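You operate a simulated robot arm through the tools that you are given. There is no shell and no other tool.

You are at the controls of a simulated robot arm. One attempt, no reset.

TASK
Box the shrunk pack in the white carton and tape its seam.
Fine: shut both flaps, lay the strip that lies by the carton, roll it down and put the hand roller back.

It is judged by the outcome, as a careful person would: the job done as asked, and still so three seconds after it is handed in. It fails if anything else is knocked over, pushed out of place, dropped, spilled or broken.

THE ROBOT
A 7-joint arm with a two-finger parallel gripper, fixed in place. Base frame: the origin is on the floor under the middle of its stand, x ahead of it, y to its left, z up. Units: m, rad, N and s.
It reaches about 1.524 m from its shoulder. Its first joint turns from -2.601 to 2.601 rad. Payload 3.5 kg.
The tool frame sits at the grasp point between the pads (the TCP): z along the fingers, y along the line on which they close. The tips reach 0.023 m beyond it. Largest opening 0.094 m; finger width 0.038, thickness 0.01; the body of the gripper, 0.054 by 0.096 m, starts 0.039 m behind the TCP.
Orientation is that of the tool frame in the base frame, as [roll, pitch, yaw] about the fixed x, y, z axes, in that order (R = Rz(yaw) Ry(pitch) Rx(roll)). With the fingers straight down and closing along the base's y, the tool's x points along the base's -x, its y along +y and its z along -z.

THE INTERFACE
- The arm moves only by the tool move_arm. Its argument "deltas" is a list of rows, each a list of 2 entries, a list of its own where there are three numbers: the shift along the tool's x, y, z in m, then the turn, a rotation vector about the tool's x, y, z in rad. In form: [[[dx, dy, dz], [ax, ay, az]], ...]. A call has 1 to 20 rows; each row is the pose to reach, as a shift and turn from the pose commanded when the call began, along the tool's axes at that moment. "hand" is the finger opening in m, from 0 to 0.094, set as the call begins (left out, the last holds). A row lasts 0.2 s, in which the tool goes at most 0.05 m and 0.15 rad; a call with a longer step from one row to the next is refused whole, and so is a gripper value outside its range. A pose out of reach is approached as far as the arm can. The call stops where the force on the tool passes 40 N (or 10 N more than at its start, if that is more) or the arm is blocked; 0.2 s more then pass. Each finger travels about 0.153 m/s and halts on what it meets, pressing with about 29 N; the grip force reading is that of the motor and also rises with nothing between the fingers. The clock runs only during rows and for 0.2 s after the last one: add rows that repeat a pose to give the fingers time. It gives the time, the measured TCP pose, the force on the tool (base axes), the opening and the grip force at its end, in the units of the frame above (readings bear some noise), with the torque about the TCP (base axes, N m) and any sound that the robot's microphone picked up.
- Cameras (640 x 400 px; columns grow to the right, rows downward): "scene" is fixed at [0.3989, -0.4996, 1.6529]; the picture's right is [0.95, -0.32, 0.00], its down [-0.21, -0.63, -0.74] and it looks along [0.24, 0.71, -0.67] (base axes); focal length 371 px, centre (320, 200). "wrist" rides on the gripper at [0.087, 0.016, -0.074] in the tool frame; the picture's right is [-0.18, 0.98, 0.00], its down [-0.58, -0.11, -0.81] and it looks along [-0.79, -0.15, 0.59] (tool axes); focal length 243 px, centre (320, 200). There is no depth. A picture from a camera that has moved, and an enlarged one, comes with that camera's place and axes in the base frame and with its lens.
- snapshot(camera): a new picture of that camera. The clock stands still meanwhile.
- enlarge(camera, box): a new picture of the part [left, top, right, bottom] of that camera's present view, enlarged. The clock stands still meanwhile.
- hand_in(): hands the job in; it is judged then, once.

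Nothing tells you positions but the pictures and the camera data. Unless the task says otherwise, let go and move clear before handing in.

The tools are called after "Emit:" as a command line: name --argument value ..., lists and objects as JSON in quotes. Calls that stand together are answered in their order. move_arm: Moves the arm, as the interface text tells. Its arguments: {"type":"object","properties":{"deltas":{"type":"array","items":{"type":"array"}},"hand":{"type":"number"}},"required":["deltas"]} The other tools are called the same way: snapshot (camera) takes a picture; enlarge (camera, box) takes an enlarged picture of a part of a camera's view; hand_in () hands the job in.

At the start:

```text
time: 0.0
tcp_pos: [0.4771, 0.0005, 0.5732]
tool_rot: [3.141, 0.005, 3.141]
wrist_force: [-0.4, 0.0, -0.5]
torque: [0.02, 0.0, 0.0]
gripper_width: 0.0942
grip_force: 0.0
```

scene: 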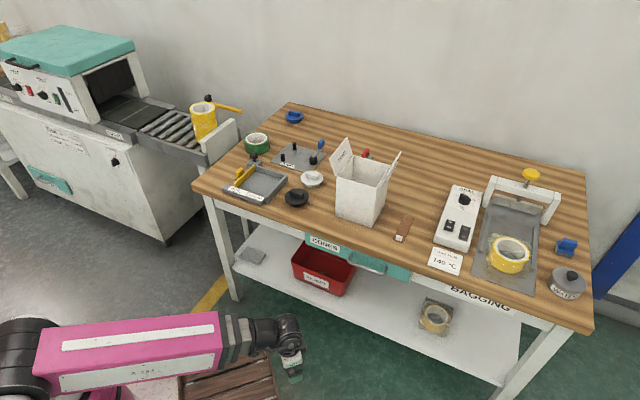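
wrist: 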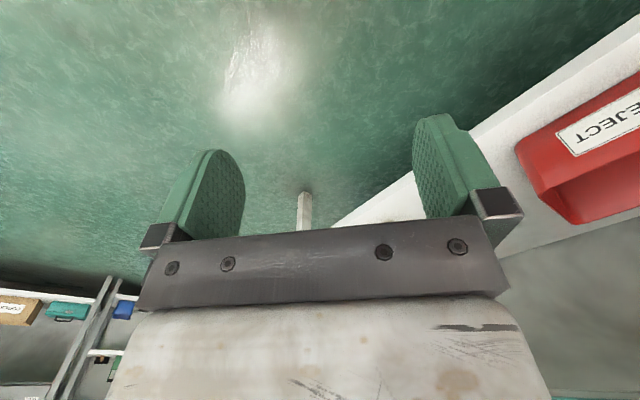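

I see a wooden workbench with a white open carton, a heat sealer, shrink machine at the left, and various items. I'll enlarge several parts of the scene to identify the shrunk pack, the strip and the roller.

Emit:
enlarge --camera "scene" --box '[300, 120, 440, 260]'

Emit:
enlarge --camera "scene" --box '[180, 80, 340, 220]'

Emit:
enlarge --camera "scene" --box '[420, 150, 600, 310]'

Emit:
enlarge --camera "scene" --box '[0, 10, 250, 200]'

```text
2.86 times, centred on (370, 190) of scene
camera zoom: at [0.3989, -0.4996, 1.6529], right [0.95, -0.32, 0.0], down [-0.21, -0.63, -0.74], along [0.24, 0.71, -0.67], focal length 1059 px, centre (177, 229)
```

zoom: 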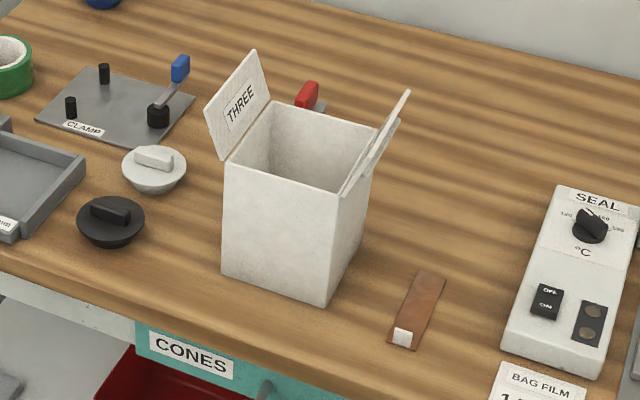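

```text
2.86 times, centred on (260, 150) of scene
camera zoom: at [0.3989, -0.4996, 1.6529], right [0.95, -0.32, 0.0], down [-0.21, -0.63, -0.74], along [0.24, 0.71, -0.67], focal length 1059 px, centre (491, 343)
```

zoom: 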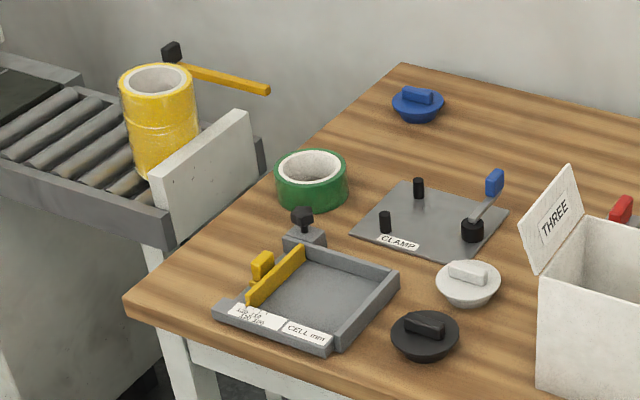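

```text
2.50 times, centred on (510, 230) of scene
camera zoom: at [0.3989, -0.4996, 1.6529], right [0.95, -0.32, 0.0], down [-0.21, -0.63, -0.74], along [0.24, 0.71, -0.67], focal length 927 px, centre (-155, 125)
```

zoom: 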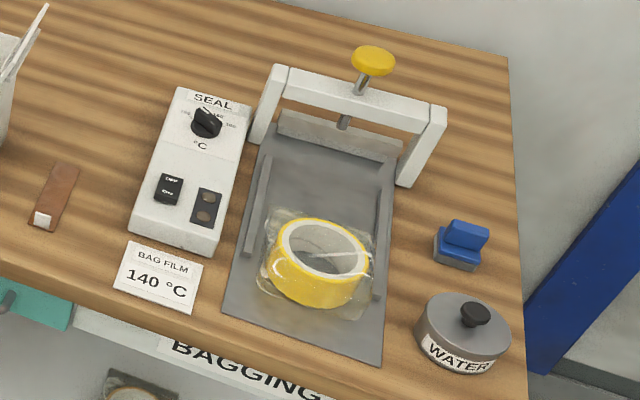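

```text
2.11 times, centred on (125, 105) of scene
camera zoom: at [0.3989, -0.4996, 1.6529], right [0.95, -0.32, 0.0], down [-0.21, -0.63, -0.74], along [0.24, 0.71, -0.67], focal length 781 px, centre (730, 400)
```

zoom: 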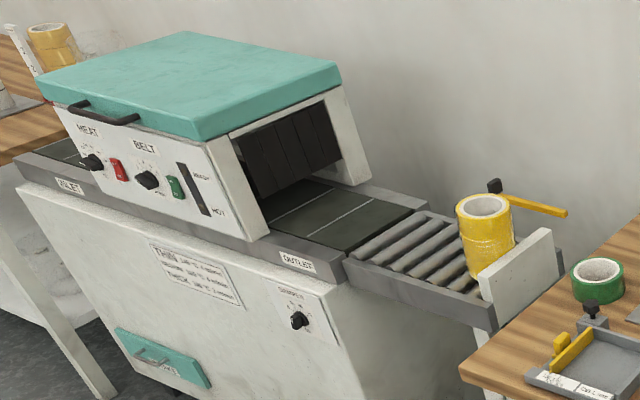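

The shrunk pack looks like the yellow stack standing on the outlet rollers at the left, the white carton "THREE" is in the middle of the bench, and the brown strip with a white tab lies to its right. I'll raise the arm and turn the wrist camera toward the bench to get second views and measure heights.

Emit:
move_arm --deltas '[[[0, 0, -0.05], [0, 0, -0.077]], [[0, 0, -0.1], [0, 0, -0.154]], [[0, 0, -0.15], [0, 0, -0.231]], [[0, 0, -0.2], [0, 0, -0.308]], [[0, 0, -0.25], [0, 0, -0.385]], [[0, 0, -0.3], [0, 0, -0.462]], [[0, 0, -0.35], [0, 0, -0.539]], [[0, 0, -0.4], [0, 0, -0.616]], [[0, 0, -0.45], [0, 0, -0.693]], [[0, 0, -0.5], [0, 0, -0.77]], [[0, 0, -0.55], [0, 0, -0.77]], [[0, 0, -0.6], [0, 0, -0.77]], [[0, 0, -0.6], [0, 0, -0.77]]]'

Emit:
snapshot --camera "wrist"

Emit:
snapshot --camera "scene"

```text
time: 1.8
tcp_pos: [0.477, 0.0038, 0.9672]
tool_rot: [-3.132, 0.024, -2.546]
wrist_force: [6.9, -0.5, -10.4]
torque: [0.36, -0.41, 0.25]
gripper_width: 0.0942
grip_force: 0.1
out of reach, approached as far as the arm can: row 2, 3, 4, 5, 9
stopped in row 9: the force on the tool passed its limit at 97 N (the readings are from after the stop); the commanded pose is now the measured one
```

```text
taken
camera wrist: at [0.3922, -0.032, 1.0385], right [-0.4, 0.92, 0.0], down [0.52, 0.23, 0.82], along [0.75, 0.33, -0.57], focal length 243 px, centre (320, 200)
```

wrist: 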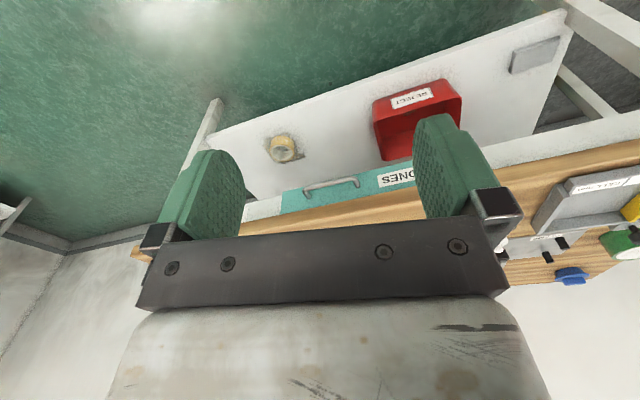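

```text
taken
```

scene: 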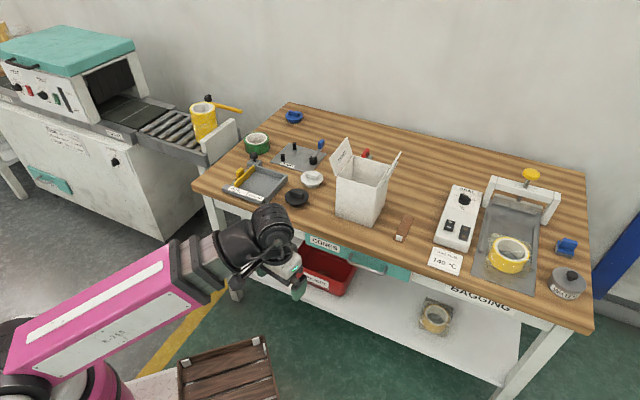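

The arm stopped with a force spike although nothing seems to be near the gripper; it may be a fast-motion transient. I'll hold still for a moment to read the forces.

Emit:
move_arm --deltas '[[[0, 0, 0], [0, 0, 0]], [[0, 0, 0], [0, 0, 0]]]'

Emit:
enlarge --camera "scene" --box '[180, 180, 340, 320]'

```text
time: 2.4
tcp_pos: [0.4776, 0.0038, 0.967]
tool_rot: [-3.132, 0.025, -2.544]
wrist_force: [10.6, -0.2, -21.5]
torque: [0.66, -1.07, 0.35]
gripper_width: 0.0939
grip_force: 0.0
```

```text
2.86 times, centred on (260, 250) of scene
camera zoom: at [0.3989, -0.4996, 1.6529], right [0.95, -0.32, 0.0], down [-0.21, -0.63, -0.74], along [0.24, 0.71, -0.67], focal length 1059 px, centre (491, 57)
```

zoom: 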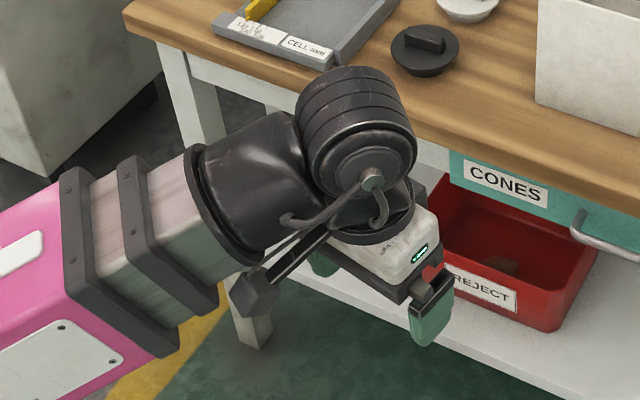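

The wrist camera bracket seems to be pressed against the forearm because the wrist is folded too tightly this close to the base. I'll move outward to unfold it, then rise.

Emit:
move_arm --deltas '[[[-0.03, 0, 0], [0, 0, 0]], [[-0.06, 0, 0], [0, 0, 0]], [[-0.1, 0, -0.02], [0, 0, 0]], [[-0.14, 0, -0.05], [0, 0, 0]], [[-0.16, 0, -0.09], [0, 0, 0]], [[-0.16, 0, -0.12], [0, 0, 0]], [[-0.16, 0, -0.12], [0, 0, 0]]]'

Emit:
snapshot --camera "wrist"

Emit:
snapshot --camera "scene"

```text
time: 3.4
tcp_pos: [0.5858, 0.0772, 1.012]
tool_rot: [-3.13, 0.032, -2.535]
wrist_force: [4.8, 2.9, -9.8]
torque: [0.04, -0.42, -0.09]
gripper_width: 0.0942
grip_force: 0.1
stopped in row 4: the force on the tool passed its limit at 56 N (the readings are from after the stop); the commanded pose is now the measured one
```

```text
taken
camera wrist: at [0.5014, 0.0394, 1.0843], right [-0.41, 0.91, -0.01], down [0.51, 0.23, 0.83], along [0.76, 0.33, -0.56], focal length 243 px, centre (320, 200)
```

wrist: 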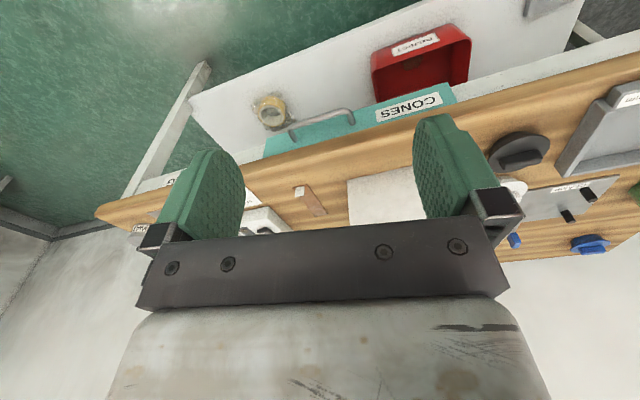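

```text
taken
```

scene: 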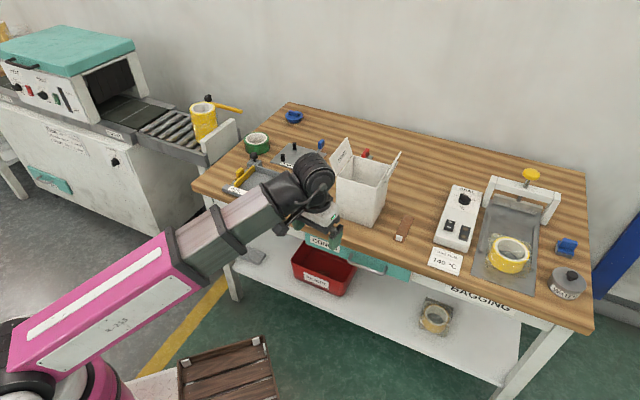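

The table top works out at z≈0.80, rotated 45° to the base, with the carton near (0.81, 0.31) and top about z≈0.97. I'll now swing out over the bench front-left and turn the camera to the left to look at the yellow pack on the outlet.

Emit:
move_arm --deltas '[[[-0.02, 0.02, 0], [0, 0, -0.12]], [[-0.04, 0.04, 0], [0, 0, -0.25]], [[-0.06, 0.06, 0], [0, 0, -0.38]], [[-0.08, 0.09, 0], [0, 0, -0.51]], [[-0.1, 0.12, 0], [0, 0, -0.64]], [[-0.12, 0.15, 0], [0, 0, -0.77]], [[-0.13, 0.18, -0.01], [0, 0, -0.9]], [[-0.14, 0.21, -0.02], [0, 0, -1.03]], [[-0.15, 0.24, -0.03], [0, 0, -1.16]], [[-0.154, 0.27, -0.05], [0, 0, -1.29]], [[-0.154, 0.286, -0.08], [0, 0, -1.42]], [[-0.154, 0.286, -0.09], [0, 0, -1.5]]]'

Emit:
snapshot --camera "wrist"

Emit:
snapshot --camera "scene"

```text
time: 6.0
tcp_pos: [0.547, 0.3972, 1.1058]
tool_rot: [-3.108, -0.011, -1.035]
wrist_force: [0.5, -1.2, 0.9]
torque: [-0.01, -0.01, 0.03]
gripper_width: 0.094
grip_force: 0.1
```

```text
taken
camera wrist: at [0.5728, 0.3142, 1.1786], right [-0.94, -0.34, -0.03], down [-0.23, 0.55, 0.8], along [-0.26, 0.76, -0.59], focal length 243 px, centre (320, 200)
```

wrist: 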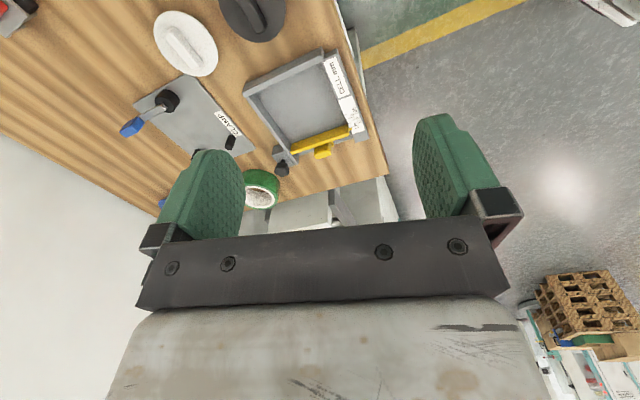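

```text
taken
```

scene: 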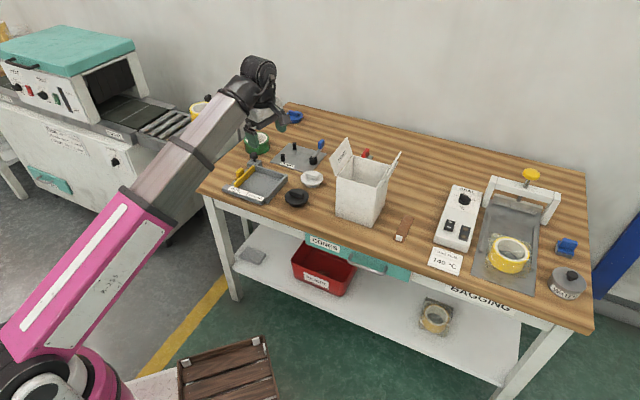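

The camera view now shows the bench's left end, but the gripper hides the outlet. I'll tilt the tool so the camera looks more level toward the pack.

Emit:
move_arm --deltas '[[[0, 0, -0.01], [0, -0.12, 0]], [[0, 0, -0.02], [0, -0.24, 0]], [[0, 0, -0.03], [0, -0.36, 0]], [[0, 0, -0.04], [0, -0.48, 0]], [[0, 0, -0.04], [0, -0.48, 0]]]'

Emit:
snapshot --camera "wrist"

```text
time: 7.2
tcp_pos: [0.5463, 0.3979, 1.1441]
tool_rot: [-3.106, 0.471, -1.019]
wrist_force: [0.2, -0.2, 0.3]
torque: [0.03, -0.03, -0.02]
gripper_width: 0.094
grip_force: 0.0
```

```text
taken
camera wrist: at [0.585, 0.2941, 1.1702], right [-0.93, -0.36, 0.05], down [-0.01, 0.17, 0.99], along [-0.36, 0.92, -0.16], focal length 243 px, centre (320, 200)
```

wrist: 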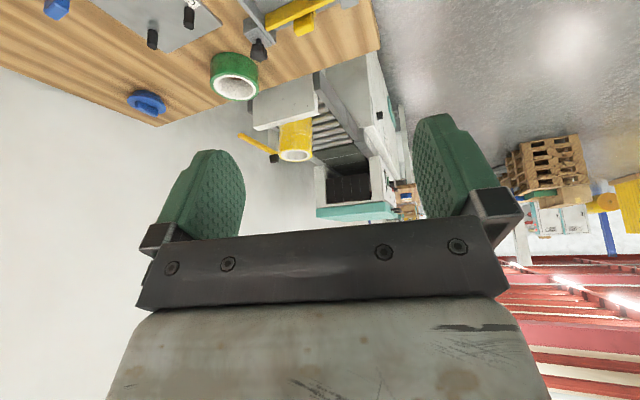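

Emit:
enlarge --camera "wrist" --box '[220, 60, 420, 230]'

Emit:
enlarge --camera "scene" --box '[170, 80, 300, 180]'

```text
2.35 times, centred on (320, 145) of wrist
camera zoom: at [0.585, 0.2941, 1.1702], right [-0.93, -0.36, 0.05], down [-0.01, 0.17, 0.99], along [-0.36, 0.92, -0.16], focal length 571 px, centre (320, 329)
```

zoom: 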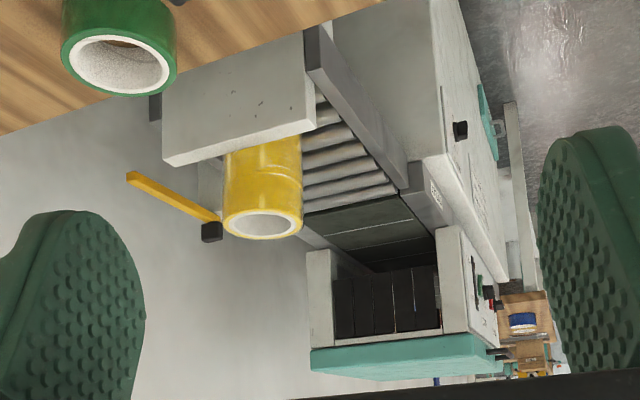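

```text
4.00 times, centred on (235, 130) of scene
camera zoom: at [0.3989, -0.4996, 1.6529], right [0.95, -0.32, 0.0], down [-0.21, -0.63, -0.74], along [0.24, 0.71, -0.67], focal length 1483 px, centre (660, 480)
```

zoom: 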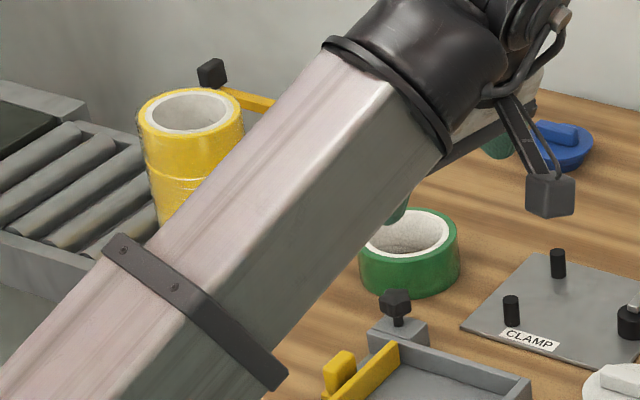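

The pack is a standing stack of yellow rolls with its top centre near (0.385, 0.998, 0.905), behind the white stop plate. I'll move closer with the fingers vertical to inspect its top and hole.

Emit:
move_arm --deltas '[[[-0.0328, -0.0032, 0.0275], [0.0153, 0.0378, 0.0743]], [[-0.0655, -0.0063, 0.055], [0.0305, 0.0755, 0.1487]], [[-0.0983, -0.0095, 0.0824], [0.0458, 0.1133, 0.223]], [[-0.131, -0.0127, 0.1099], [0.061, 0.151, 0.2973]], [[-0.1638, -0.0159, 0.1374], [0.0763, 0.1888, 0.3717]], [[-0.1965, -0.019, 0.1649], [0.0915, 0.2265, 0.446]], [[-0.2293, -0.0222, 0.1924], [0.1068, 0.2643, 0.5203]], [[-0.262, -0.0254, 0.2198], [0.122, 0.302, 0.5946]], [[-0.2948, -0.0285, 0.2473], [0.1373, 0.3398, 0.669]], [[-0.3275, -0.0317, 0.2748], [0.1525, 0.3775, 0.7433]], [[-0.3603, -0.0349, 0.3023], [0.1678, 0.4153, 0.8176]], [[-0.393, -0.038, 0.3298], [0.183, 0.453, 0.892]], [[-0.393, -0.038, 0.3298], [0.183, 0.453, 0.892]]]'

Emit:
snapshot --camera "wrist"

Emit:
snapshot --camera "scene"

```text
time: 10.0
tcp_pos: [0.3274, 0.8497, 1.0296]
tool_rot: [-3.141, -0.003, -1.939]
wrist_force: [0.2, -0.4, 0.7]
torque: [-0.02, 0.02, 0.01]
gripper_width: 0.094
grip_force: 0.2
```

```text
taken
camera wrist: at [0.2784, 0.7753, 1.1036], right [-0.85, 0.53, 0.0], down [0.31, 0.5, 0.81], along [0.42, 0.69, -0.59], focal length 243 px, centre (320, 200)
```

wrist: 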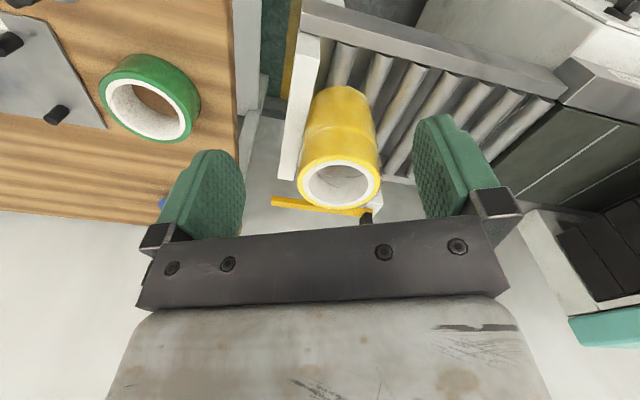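

```text
taken
```

scene: 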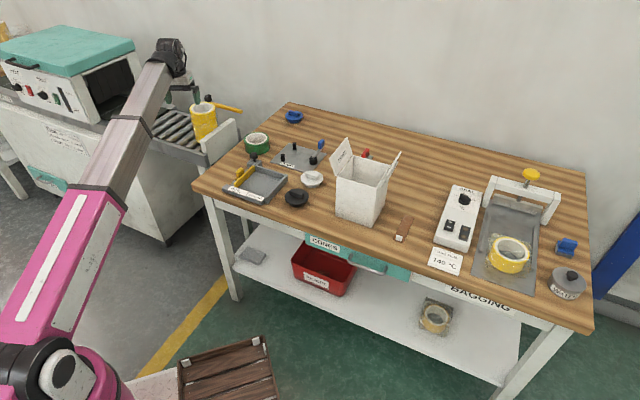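

Emit:
enlarge --camera "wrist" --box '[260, 70, 420, 230]'

Emit:
enlarge --camera "scene" --box '[150, 80, 260, 180]'

```text
2.50 times, centred on (340, 150) of wrist
camera zoom: at [0.2784, 0.7753, 1.1036], right [-0.85, 0.53, 0.0], down [0.31, 0.5, 0.81], along [0.42, 0.69, -0.59], focal length 606 px, centre (270, 325)
```

zoom: 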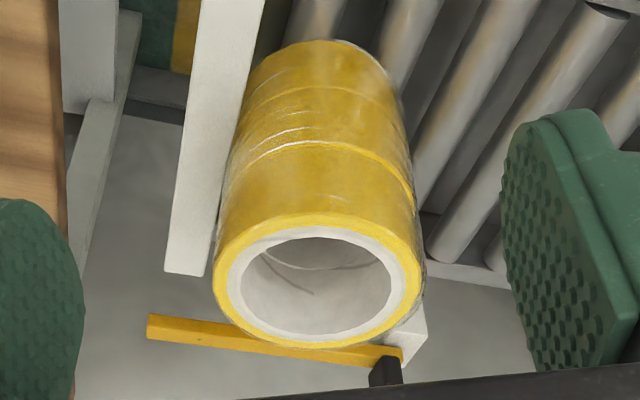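

```text
4.00 times, centred on (205, 130) of scene
camera zoom: at [0.3989, -0.4996, 1.6529], right [0.95, -0.32, 0.0], down [-0.21, -0.63, -0.74], along [0.24, 0.71, -0.67], focal length 1483 px, centre (780, 480)
```

zoom: 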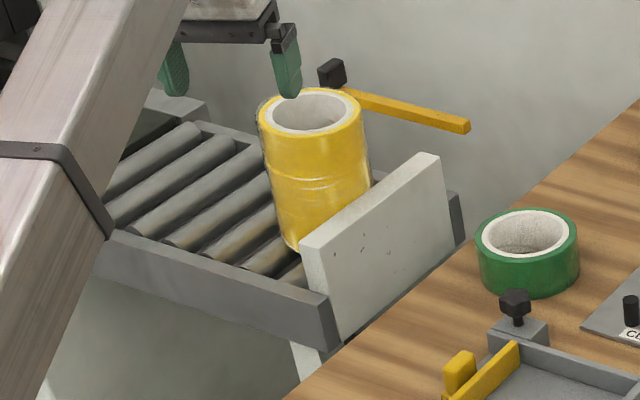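

The pack stands about 0.13 m tall with an open core hole (~0.077 m) centred near (0.384, 0.995), top z≈0.904; the outside (~0.107 m) is too wide for the hand, so I plan to grip it from inside the hole by spreading. I'll close the fingers and move over the hole to check alignment.

Emit:
move_arm --deltas '[[[-0.039, 0, 0], [0, 0, 0]], [[-0.078, 0, 0], [0, 0, 0]], [[-0.117, 0, 0], [0, 0, 0]], [[-0.156, -0.001, 0], [0, 0, 0]], [[-0.156, -0.001, 0.03], [0, 0, 0]], [[-0.156, -0.001, 0.03], [0, 0, 0]]]' --hand 0.015

Emit:
snapshot --camera "wrist"

Emit:
enlarge --camera "scene" --box '[150, 60, 260, 160]'

```text
time: 11.4
tcp_pos: [0.3847, 0.9969, 1.0003]
tool_rot: [-3.141, 0.002, -1.938]
wrist_force: [0.1, 1.1, 0.2]
torque: [0.01, 0.0, 0.0]
gripper_width: 0.0152
grip_force: 0.1
```

```text
taken
camera wrist: at [0.3351, 0.9217, 1.0731], right [-0.85, 0.52, 0.0], down [0.31, 0.5, 0.81], along [0.42, 0.69, -0.59], focal length 243 px, centre (320, 200)
```

wrist: 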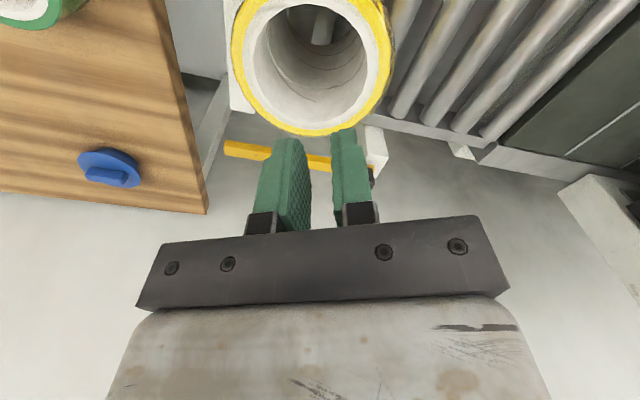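

```text
4.00 times, centred on (205, 110) of scene
camera zoom: at [0.3989, -0.4996, 1.6529], right [0.95, -0.32, 0.0], down [-0.21, -0.63, -0.74], along [0.24, 0.71, -0.67], focal length 1483 px, centre (780, 560)
```

zoom: 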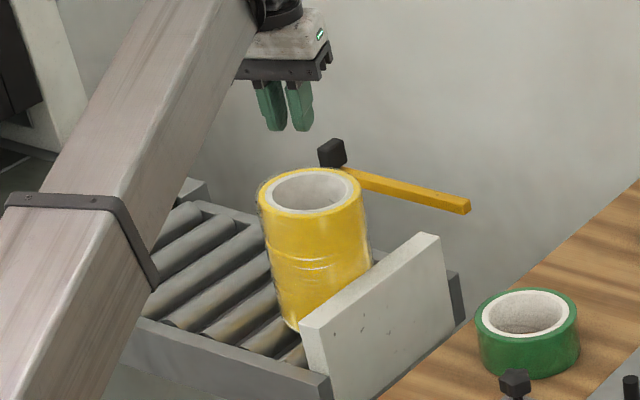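

The hole is open through to the rollers and the closed fingers are nearly over it. I'll enlarge to measure the remaining offset.

Emit:
enlarge --camera "wrist" --box '[220, 0, 404, 150]'

```text
2.67 times, centred on (312, 75) of wrist
camera zoom: at [0.3351, 0.9217, 1.0731], right [-0.85, 0.52, 0.0], down [0.31, 0.5, 0.81], along [0.42, 0.69, -0.59], focal length 647 px, centre (341, 533)
```

zoom: 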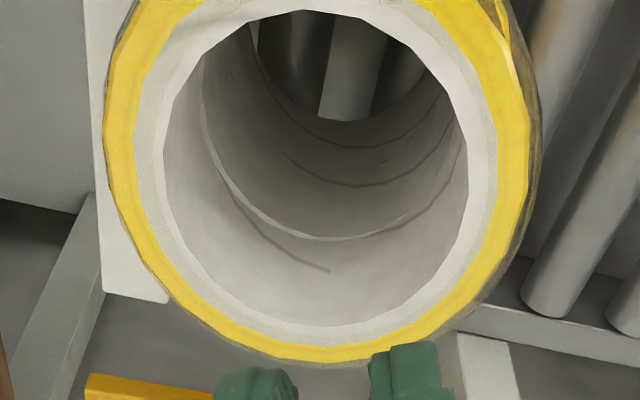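

The hole centre comes out about 8 mm nearer than the TCP, so I'll correct by that and lower the closed fingers about 45 mm into the hole.

Emit:
move_arm --deltas '[[[0.0077, -0.0022, 0.0], [0, 0, 0]], [[0.0077, -0.0022, 0.03], [0, 0, 0]], [[0.0077, -0.0022, 0.05], [0, 0, 0]], [[0.0077, -0.0022, 0.07], [0, 0, 0]], [[0.0077, -0.0022, 0.085], [0, 0, 0]], [[0.0077, -0.0022, 0.1], [0, 0, 0]], [[0.0077, -0.0022, 0.118], [0, 0, 0]], [[0.0077, -0.0022, 0.118], [0, 0, 0]]]'

Emit:
snapshot --camera "wrist"

Emit:
enlarge --camera "scene" --box '[150, 60, 260, 160]'

```text
time: 13.2
tcp_pos: [0.3843, 0.9882, 0.8817]
tool_rot: [-3.139, 0.0, -1.938]
wrist_force: [-0.2, -0.7, 0.4]
torque: [-0.02, -0.02, -0.02]
gripper_width: 0.0148
grip_force: 0.1
```

```text
taken
camera wrist: at [0.3359, 0.9127, 0.9564], right [-0.85, 0.52, 0.0], down [0.31, 0.5, 0.81], along [0.42, 0.69, -0.59], focal length 243 px, centre (320, 200)
```

wrist: 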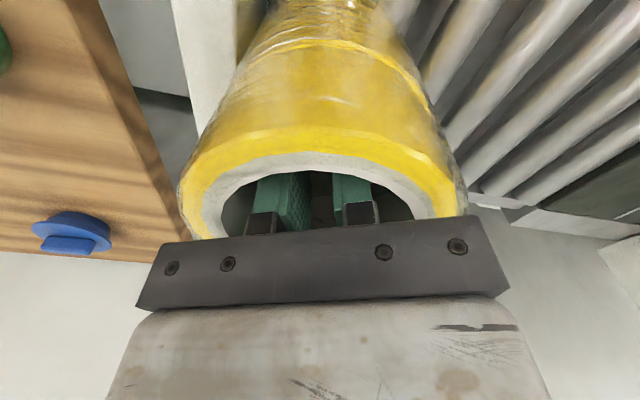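

```text
4.00 times, centred on (205, 110) of scene
camera zoom: at [0.3989, -0.4996, 1.6529], right [0.95, -0.32, 0.0], down [-0.21, -0.63, -0.74], along [0.24, 0.71, -0.67], focal length 1483 px, centre (780, 560)
```

zoom: 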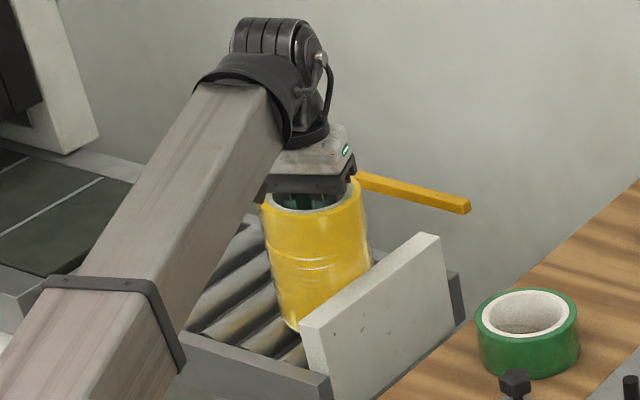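

The fingers are inside the hole without contact. Now I'll spread them to grip the pack from inside.

Emit:
move_arm --deltas '[[[0, 0, 0], [0, 0, 0]], [[0, 0, 0], [0, 0, 0]], [[0, 0, 0], [0, 0, 0]]]' --hand 0.07

Emit:
snapshot --camera "wrist"

```text
time: 14.0
tcp_pos: [0.3845, 0.9878, 0.8817]
tool_rot: [-3.141, 0.002, -1.937]
wrist_force: [-5.2, 3.0, -2.6]
torque: [0.38, 0.34, -0.06]
gripper_width: 0.0353
grip_force: 0.1
```

```text
taken
camera wrist: at [0.3353, 0.9131, 0.9563], right [-0.85, 0.52, 0.0], down [0.31, 0.5, 0.81], along [0.42, 0.69, -0.59], focal length 243 px, centre (320, 200)
```

wrist: 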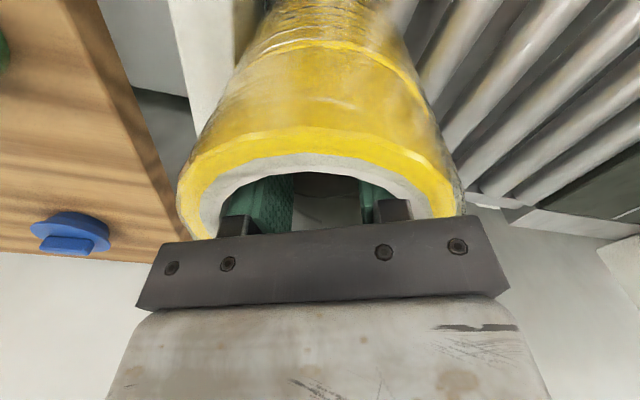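

The fingers halted at 0.035 m opening against the inside of the core. I'll lift slowly a couple of centimetres and check the pack follows.

Emit:
move_arm --deltas '[[[0, 0.001, -0.005], [0, 0, 0]], [[0, 0.002, -0.015], [0, 0, 0]], [[0, 0.002, -0.03], [0, 0, 0]], [[0, 0.002, -0.03], [0, 0, 0]]]'

Emit:
enlarge --camera "scene" --box '[150, 60, 260, 160]'

Emit:
snapshot --camera "wrist"

```text
time: 15.0
tcp_pos: [0.3824, 0.9873, 0.9133]
tool_rot: [-3.139, 0.001, -1.937]
wrist_force: [-1.9, 0.7, -5.0]
torque: [0.21, 0.14, -0.01]
gripper_width: 0.0359
grip_force: 0.0
```

```text
4.00 times, centred on (205, 110) of scene
camera zoom: at [0.3989, -0.4996, 1.6529], right [0.95, -0.32, 0.0], down [-0.21, -0.63, -0.74], along [0.24, 0.71, -0.67], focal length 1483 px, centre (780, 560)
```

zoom: 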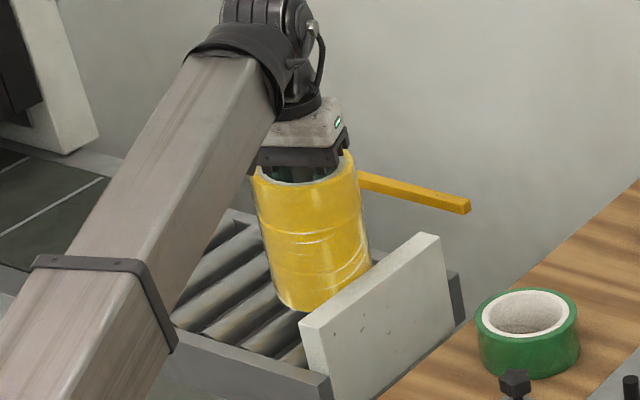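

```text
taken
camera wrist: at [0.334, 0.9124, 0.9868], right [-0.85, 0.52, 0.0], down [0.31, 0.5, 0.81], along [0.42, 0.69, -0.59], focal length 243 px, centre (320, 200)
```

wrist: 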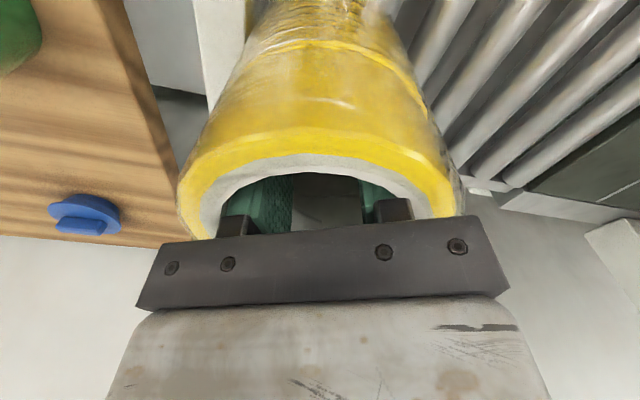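

The pack is held and rising with the hand (about 0.5 kg). I'll lift it well clear of the stop plate.

Emit:
move_arm --deltas '[[[0, 0, -0.03], [0, 0, 0]], [[0, 0, -0.07], [0, 0, 0]], [[0, 0, -0.11], [0, 0, 0]], [[0, 0, -0.15], [0, 0, 0]], [[0, 0, -0.19], [0, 0, 0]], [[0, 0, -0.22], [0, 0, 0]], [[0, 0, -0.237], [0, 0, 0]], [[0, 0, -0.237], [0, 0, 0]]]'

Emit:
snapshot --camera "scene"

Emit:
snapshot --camera "wrist"

```text
time: 16.8
tcp_pos: [0.3813, 0.9871, 1.1486]
tool_rot: [-3.139, -0.002, -1.936]
wrist_force: [0.1, 2.3, -11.8]
torque: [0.19, -0.29, -0.12]
gripper_width: 0.0365
grip_force: 0.2
```

```text
taken
```

scene: 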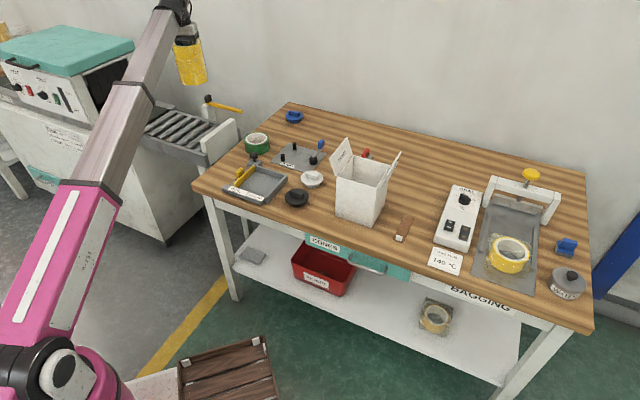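

```text
taken
camera wrist: at [0.3321, 0.9119, 1.2231], right [-0.85, 0.52, 0.0], down [0.31, 0.5, 0.81], along [0.42, 0.69, -0.59], focal length 243 px, centre (320, 200)
```

wrist: 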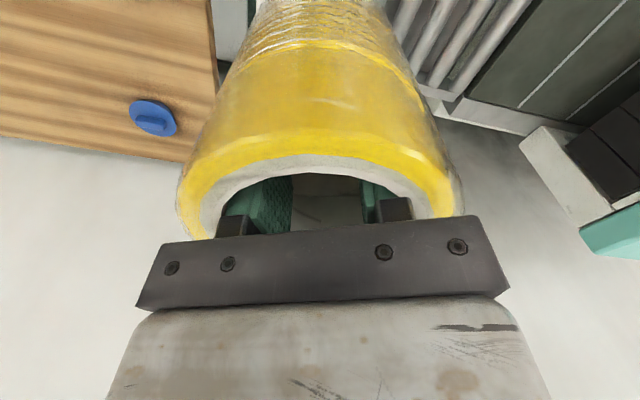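

Emit:
enlarge --camera "scene" --box '[130, 0, 260, 100]'

```text
4.00 times, centred on (195, 50) of scene
camera zoom: at [0.3989, -0.4996, 1.6529], right [0.95, -0.32, 0.0], down [-0.21, -0.63, -0.74], along [0.24, 0.71, -0.67], focal length 1483 px, centre (820, 800)
```

zoom: 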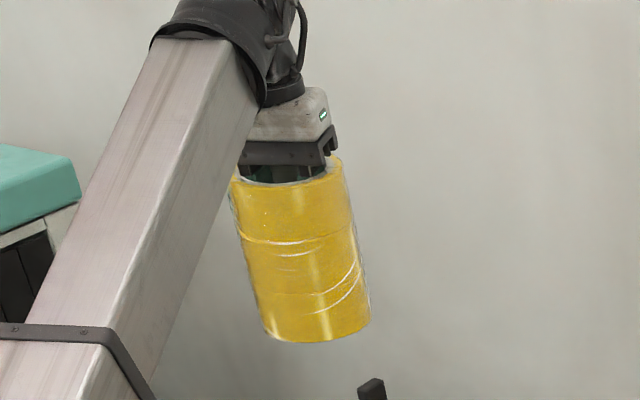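

The pack hangs straight, with its bottom about 0.118 m below the TCP. I'll swing it over the bench toward a waypoint in front of the carton, in two stages.

Emit:
move_arm --deltas '[[[0.02, -0.018, 0], [0, 0, 0]], [[0.05, -0.045, 0], [0, 0, 0]], [[0.08, -0.072, 0], [0, 0, 0]], [[0.11, -0.0995, 0], [0, 0, 0]], [[0.14, -0.1267, 0], [0, 0, 0]], [[0.17, -0.1538, 0], [0, 0, 0]], [[0.2, -0.181, 0], [0, 0, 0]], [[0.23, -0.208, 0], [0, 0, 0]], [[0.26, -0.2352, 0], [0, 0, 0]], [[0.29, -0.2624, 0], [0, 0, 0]], [[0.31, -0.2805, 0], [0, 0, 0]], [[0.32, -0.2895, 0], [0, 0, 0]]]'

Emit:
snapshot --camera "scene"

```text
time: 17.3
tcp_pos: [0.3914, 0.9593, 1.1468]
tool_rot: [-3.14, 0.005, -1.943]
wrist_force: [4.5, 1.6, -11.8]
torque: [0.41, -0.07, 0.21]
gripper_width: 0.0367
grip_force: 0.0
stopped in row 2: the force on the tool passed its limit at 49 N (the readings are from after the stop); the commanded pose is now the measured one
```

```text
taken
```

scene: 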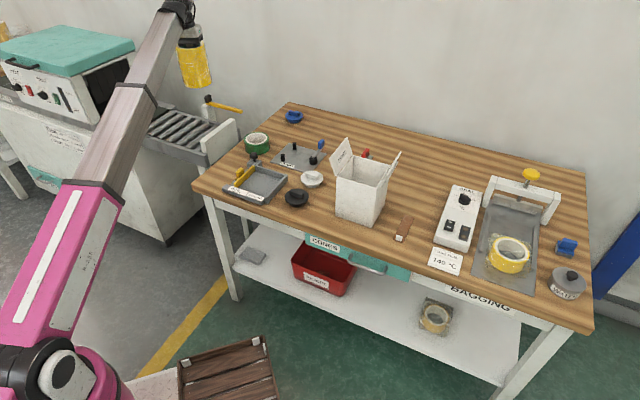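

The stop is again the wrist camera meeting the forearm (it lies right over it here). I'll drop a few centimetres and turn the hand about the vertical so the camera sits to the side before swinging.

Emit:
move_arm --deltas '[[[-0.01, 0.0, 0.01], [0, 0, 0]], [[-0.01, 0.0, 0.03], [0, 0, -0.05]], [[-0.01, 0.0, 0.03], [0, 0, -0.15]], [[-0.01, 0.0, 0.03], [0, 0, -0.25]], [[-0.01, 0.0, 0.03], [0, 0, -0.35]], [[-0.01, 0.0, 0.03], [0, 0, -0.45]], [[-0.01, 0.0, 0.03], [0, 0, -0.55]], [[-0.01, 0.0, 0.03], [0, 0, -0.65]], [[-0.01, 0.0, 0.03], [0, 0, -0.7]], [[-0.01, 0.0, 0.03], [0, 0, -0.7]]]'

Emit:
enlarge --camera "scene" --box '[130, 0, 260, 100]'

```text
time: 19.5
tcp_pos: [0.3943, 0.971, 1.1175]
tool_rot: [-3.136, 0.004, -1.241]
wrist_force: [0.4, -0.7, -5.8]
torque: [0.0, -0.02, -0.03]
gripper_width: 0.0364
grip_force: 0.0
```

```text
4.00 times, centred on (195, 50) of scene
camera zoom: at [0.3989, -0.4996, 1.6529], right [0.95, -0.32, 0.0], down [-0.21, -0.63, -0.74], along [0.24, 0.71, -0.67], focal length 1483 px, centre (820, 800)
```

zoom: 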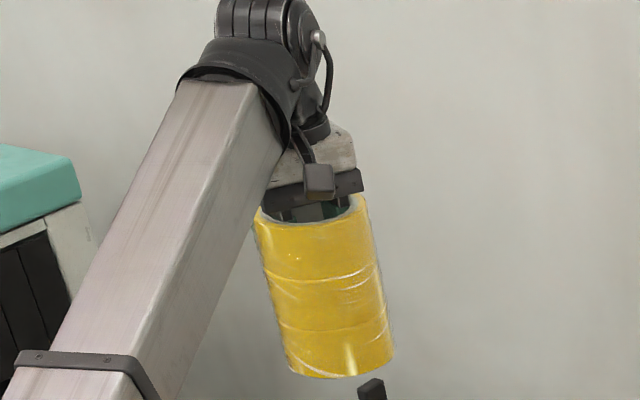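

The pack weighs about 0.6 kg and hangs straight, with the camera now off to the side. I'll swing to a point over the front-left of the bench.

Emit:
move_arm --deltas '[[[0.015, 0.0014, 0], [0, 0, 0]], [[0.04, 0.0037, 0], [0, 0, 0]], [[0.075, 0.007, 0], [0, 0, 0]], [[0.115, 0.0107, 0], [0, 0, 0]], [[0.155, 0.0145, 0], [0, 0, 0]], [[0.195, 0.0182, 0], [0, 0, 0]], [[0.235, 0.0219, 0], [0, 0, 0]], [[0.275, 0.0257, 0], [0, 0, 0]], [[0.315, 0.0294, 0], [0, 0, 0]], [[0.355, 0.0331, 0], [0, 0, 0]], [[0.395, 0.0369, 0], [0, 0, 0]], [[0.435, 0.0406, 0], [0, 0, 0]], [[0.475, 0.0443, 0], [0, 0, 0]], [[0.51, 0.0476, 0], [0, 0, 0]], [[0.527, 0.0492, 0], [0, 0, 0]], [[0.5336, 0.0498, 0], [0, 0, 0]]]'

Emit:
snapshot --camera "scene"

Emit:
snapshot --camera "wrist"

```text
time: 22.9
tcp_pos: [0.5223, 0.4487, 1.107]
tool_rot: [-3.127, 0.007, -1.243]
wrist_force: [0.6, 0.2, -4.5]
torque: [0.02, 0.01, 0.01]
gripper_width: 0.0363
grip_force: 0.1
out of reach, approached as far as the arm can: row 14, 15, 16
```

```text
taken
```

scene: 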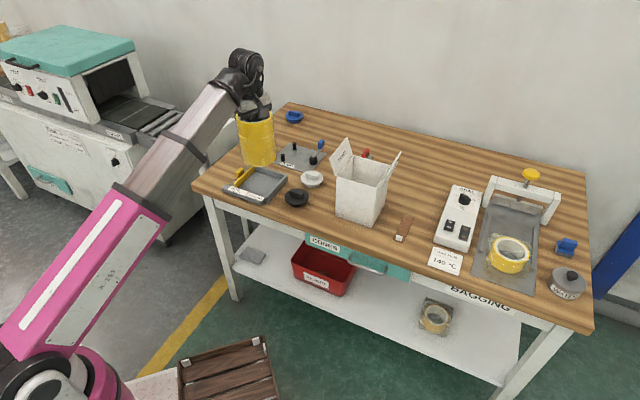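

```text
taken
camera wrist: at [0.5324, 0.3614, 1.1803], right [-0.99, -0.14, -0.01], down [-0.09, 0.58, 0.81], along [-0.11, 0.8, -0.58], focal length 243 px, centre (320, 200)
```

wrist: 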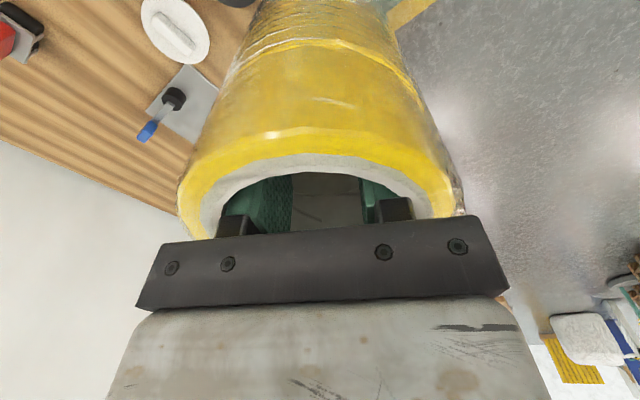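

The wrist is at its fold limit here but the pack is steady. Before moving over the carton I'll measure the carton precisely in enlarged scene views.

Emit:
enlarge --camera "scene" --box '[320, 130, 410, 230]'

Emit:
enlarge --camera "scene" --box '[220, 40, 310, 180]'

```text
4.00 times, centred on (365, 180) of scene
camera zoom: at [0.3989, -0.4996, 1.6529], right [0.95, -0.32, 0.0], down [-0.21, -0.63, -0.74], along [0.24, 0.71, -0.67], focal length 1483 px, centre (140, 280)
```

zoom: 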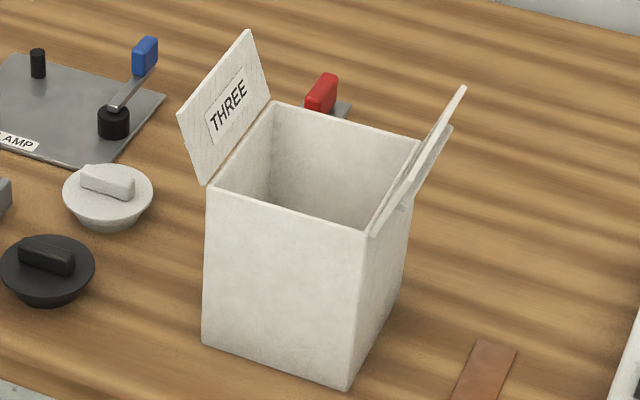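

```text
2.86 times, centred on (265, 110) of scene
camera zoom: at [0.3989, -0.4996, 1.6529], right [0.95, -0.32, 0.0], down [-0.21, -0.63, -0.74], along [0.24, 0.71, -0.67], focal length 1059 px, centre (477, 457)
```

zoom: 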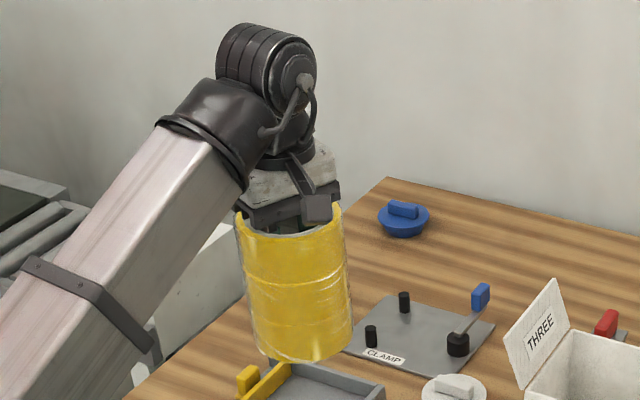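

Emit:
enlarge --camera "scene" --box '[335, 130, 415, 195]'

Emit:
enlarge --camera "wrist" --box '[0, 0, 120, 75]'

```text
6.15 times, centred on (375, 162) of scene
camera zoom: at [0.3989, -0.4996, 1.6529], right [0.95, -0.32, 0.0], down [-0.21, -0.63, -0.74], along [0.24, 0.71, -0.67], focal length 2282 px, centre (-18, 431)
```

zoom: 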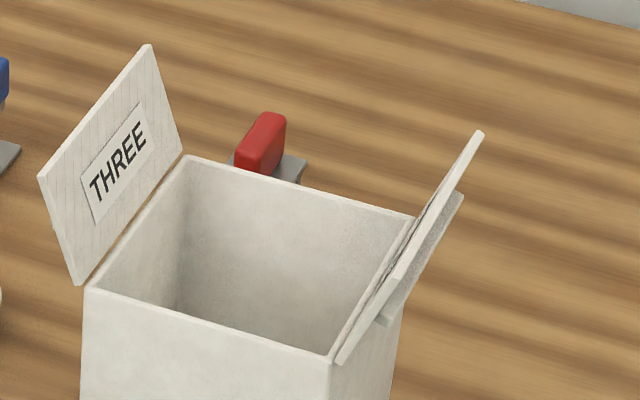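

```text
5.33 times, centred on (60, 38) of wrist
camera zoom: at [0.5324, 0.3614, 1.1803], right [-0.99, -0.14, -0.01], down [-0.09, 0.58, 0.81], along [-0.11, 0.8, -0.58], focal length 1294 px, centre (1707, 1067)
```

zoom: 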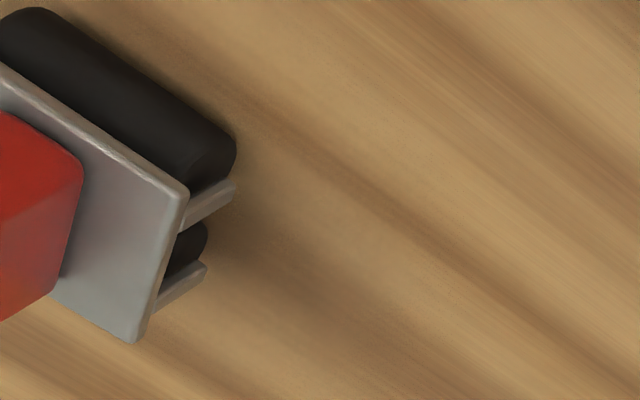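

The red-handled two-wheel device behind the carton is the hand roller. The carton centre refines to about (0.815, 0.3135), rim z≈0.963, flaps tilted ~25° outward with tips at z≈1.02. I'll bring the pack round to the front of the carton.

Emit:
move_arm --deltas '[[[0.02, -0.004, 0.002], [0, 0, 0]], [[0.055, -0.0114, 0.006], [0, 0, 0]], [[0.09, -0.0186, 0.01], [0, 0, 0]], [[0.125, -0.0259, 0.0145], [0, 0, 0]], [[0.16, -0.0331, 0.0175], [0, 0, 0]], [[0.1932, -0.04, 0.0175], [0, 0, 0]], [[0.218, -0.058, 0.016], [0, 0, 0]], [[0.243, -0.078, 0.0145], [0, 0, 0]], [[0.268, -0.098, 0.013], [0, 0, 0]], [[0.2851, -0.1116, 0.0125], [0, 0, 0]], [[0.2851, -0.1116, 0.0125], [0, 0, 0]]]'

Emit:
snapshot --camera "scene"

Emit:
enlarge --camera "scene" --box '[280, 60, 420, 240]'

```text
time: 25.3
tcp_pos: [0.7212, 0.2155, 1.0972]
tool_rot: [-3.136, 0.003, -1.241]
wrist_force: [-0.2, 0.3, -5.7]
torque: [0.01, 0.01, -0.01]
gripper_width: 0.0365
grip_force: 0.1
```

```text
taken
```

scene: 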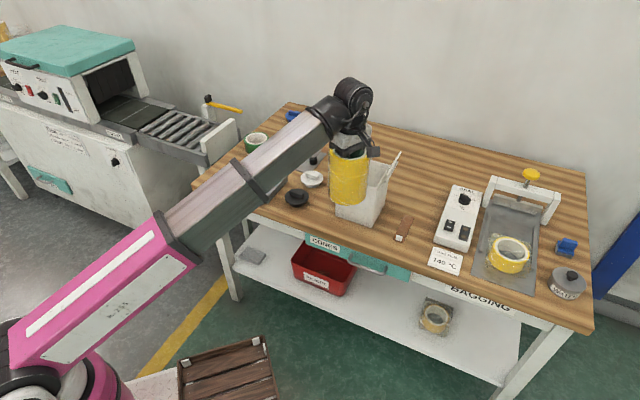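

```text
2.22 times, centred on (350, 150) of scene
camera zoom: at [0.3989, -0.4996, 1.6529], right [0.95, -0.32, 0.0], down [-0.21, -0.63, -0.74], along [0.24, 0.71, -0.67], focal length 824 px, centre (253, 311)
```

zoom: 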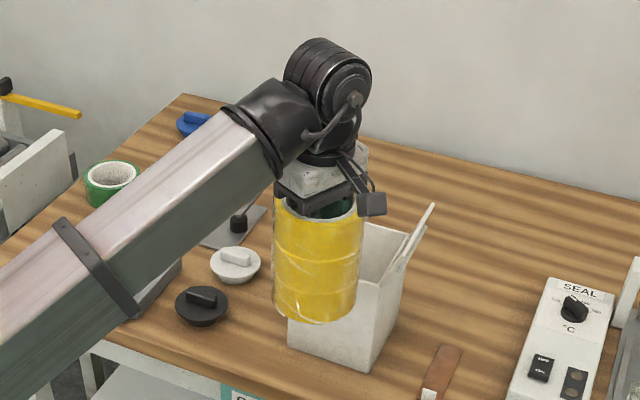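

The pack is just in front of the carton with its bottom near z≈0.98, above the rim. I'll raise slightly and move in between the flaps to the carton centre.

Emit:
move_arm --deltas '[[[-0.004, -0.008, -0.005], [0, 0, 0]], [[-0.0125, -0.0241, -0.013], [0, 0, 0]], [[-0.023, -0.0442, -0.015], [0, 0, 0]], [[-0.0335, -0.0643, -0.015], [0, 0, 0]], [[-0.044, -0.0844, -0.015], [0, 0, 0]], [[-0.0535, -0.1035, -0.015], [0, 0, 0]], [[-0.0623, -0.1205, -0.015], [0, 0, 0]], [[-0.0623, -0.1205, -0.015], [0, 0, 0]]]'

Emit:
enlarge --camera "scene" --box '[310, 80, 430, 240]'

Emit:
snapshot --camera "wrist"

```text
time: 27.1
tcp_pos: [0.8133, 0.3159, 1.1111]
tool_rot: [-3.135, 0.004, -1.245]
wrist_force: [0.0, -0.8, -5.8]
torque: [-0.02, 0.0, 0.06]
gripper_width: 0.0366
grip_force: 0.1
```

```text
2.50 times, centred on (370, 160) of scene
camera zoom: at [0.3989, -0.4996, 1.6529], right [0.95, -0.32, 0.0], down [-0.21, -0.63, -0.74], along [0.24, 0.71, -0.67], focal length 927 px, centre (195, 300)
```

zoom: 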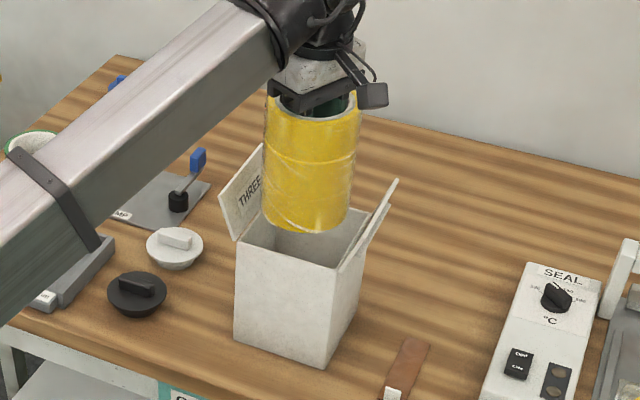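

```text
taken
camera wrist: at [0.8233, 0.2275, 1.1851], right [-0.99, -0.14, 0.0], down [-0.09, 0.58, 0.81], along [-0.11, 0.8, -0.59], focal length 243 px, centre (320, 200)
```

wrist: 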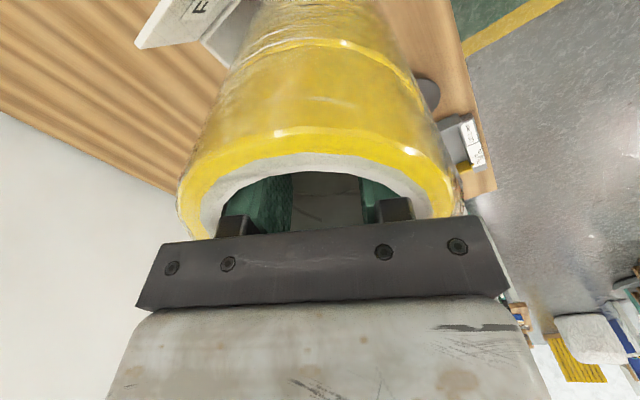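

Emit:
enlarge --camera "scene" --box '[325, 115, 405, 205]'

```text
4.44 times, centred on (365, 160) of scene
camera zoom: at [0.3989, -0.4996, 1.6529], right [0.95, -0.32, 0.0], down [-0.21, -0.63, -0.74], along [0.24, 0.71, -0.67], focal length 1648 px, centre (120, 378)
```

zoom: 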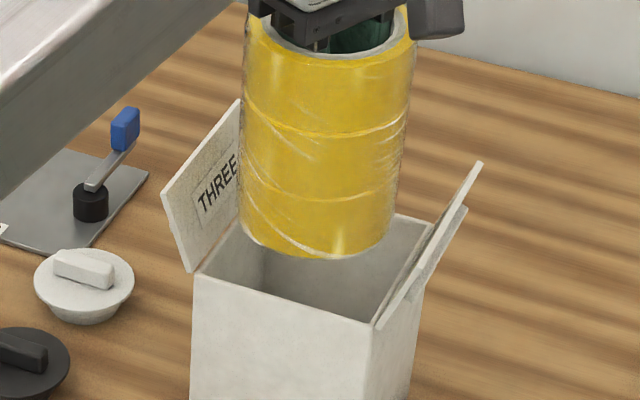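

The pack lines up with the opening to within a couple of millimetres. I'll lower it a few centimetres into the carton, watching the force.

Emit:
move_arm --deltas '[[[0.0014, -0.0007, 0.0], [0, 0, 0]], [[0.0014, -0.0007, 0.015], [0, 0, 0]], [[0.0014, -0.0007, 0.03], [0, 0, 0]], [[0.0014, -0.0007, 0.045], [0, 0, 0]], [[0.0014, -0.0007, 0.06], [0, 0, 0]], [[0.0014, -0.0007, 0.06], [0, 0, 0]]]'

Emit:
enlarge --camera "scene" --box '[325, 105, 405, 205]'

```text
time: 28.5
tcp_pos: [0.8137, 0.313, 1.053]
tool_rot: [-3.134, 0.004, -1.245]
wrist_force: [-1.4, -3.9, 35.1]
torque: [-1.51, 2.21, 0.04]
gripper_width: 0.0321
grip_force: 0.1
```

```text
4.00 times, centred on (365, 155) of scene
camera zoom: at [0.3989, -0.4996, 1.6529], right [0.95, -0.32, 0.0], down [-0.21, -0.63, -0.74], along [0.24, 0.71, -0.67], focal length 1483 px, centre (140, 380)
```

zoom: 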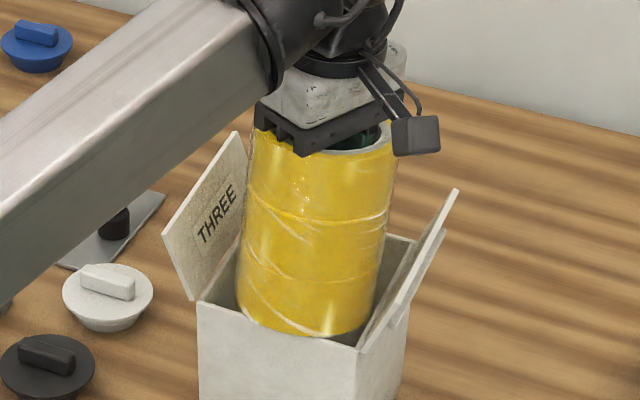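

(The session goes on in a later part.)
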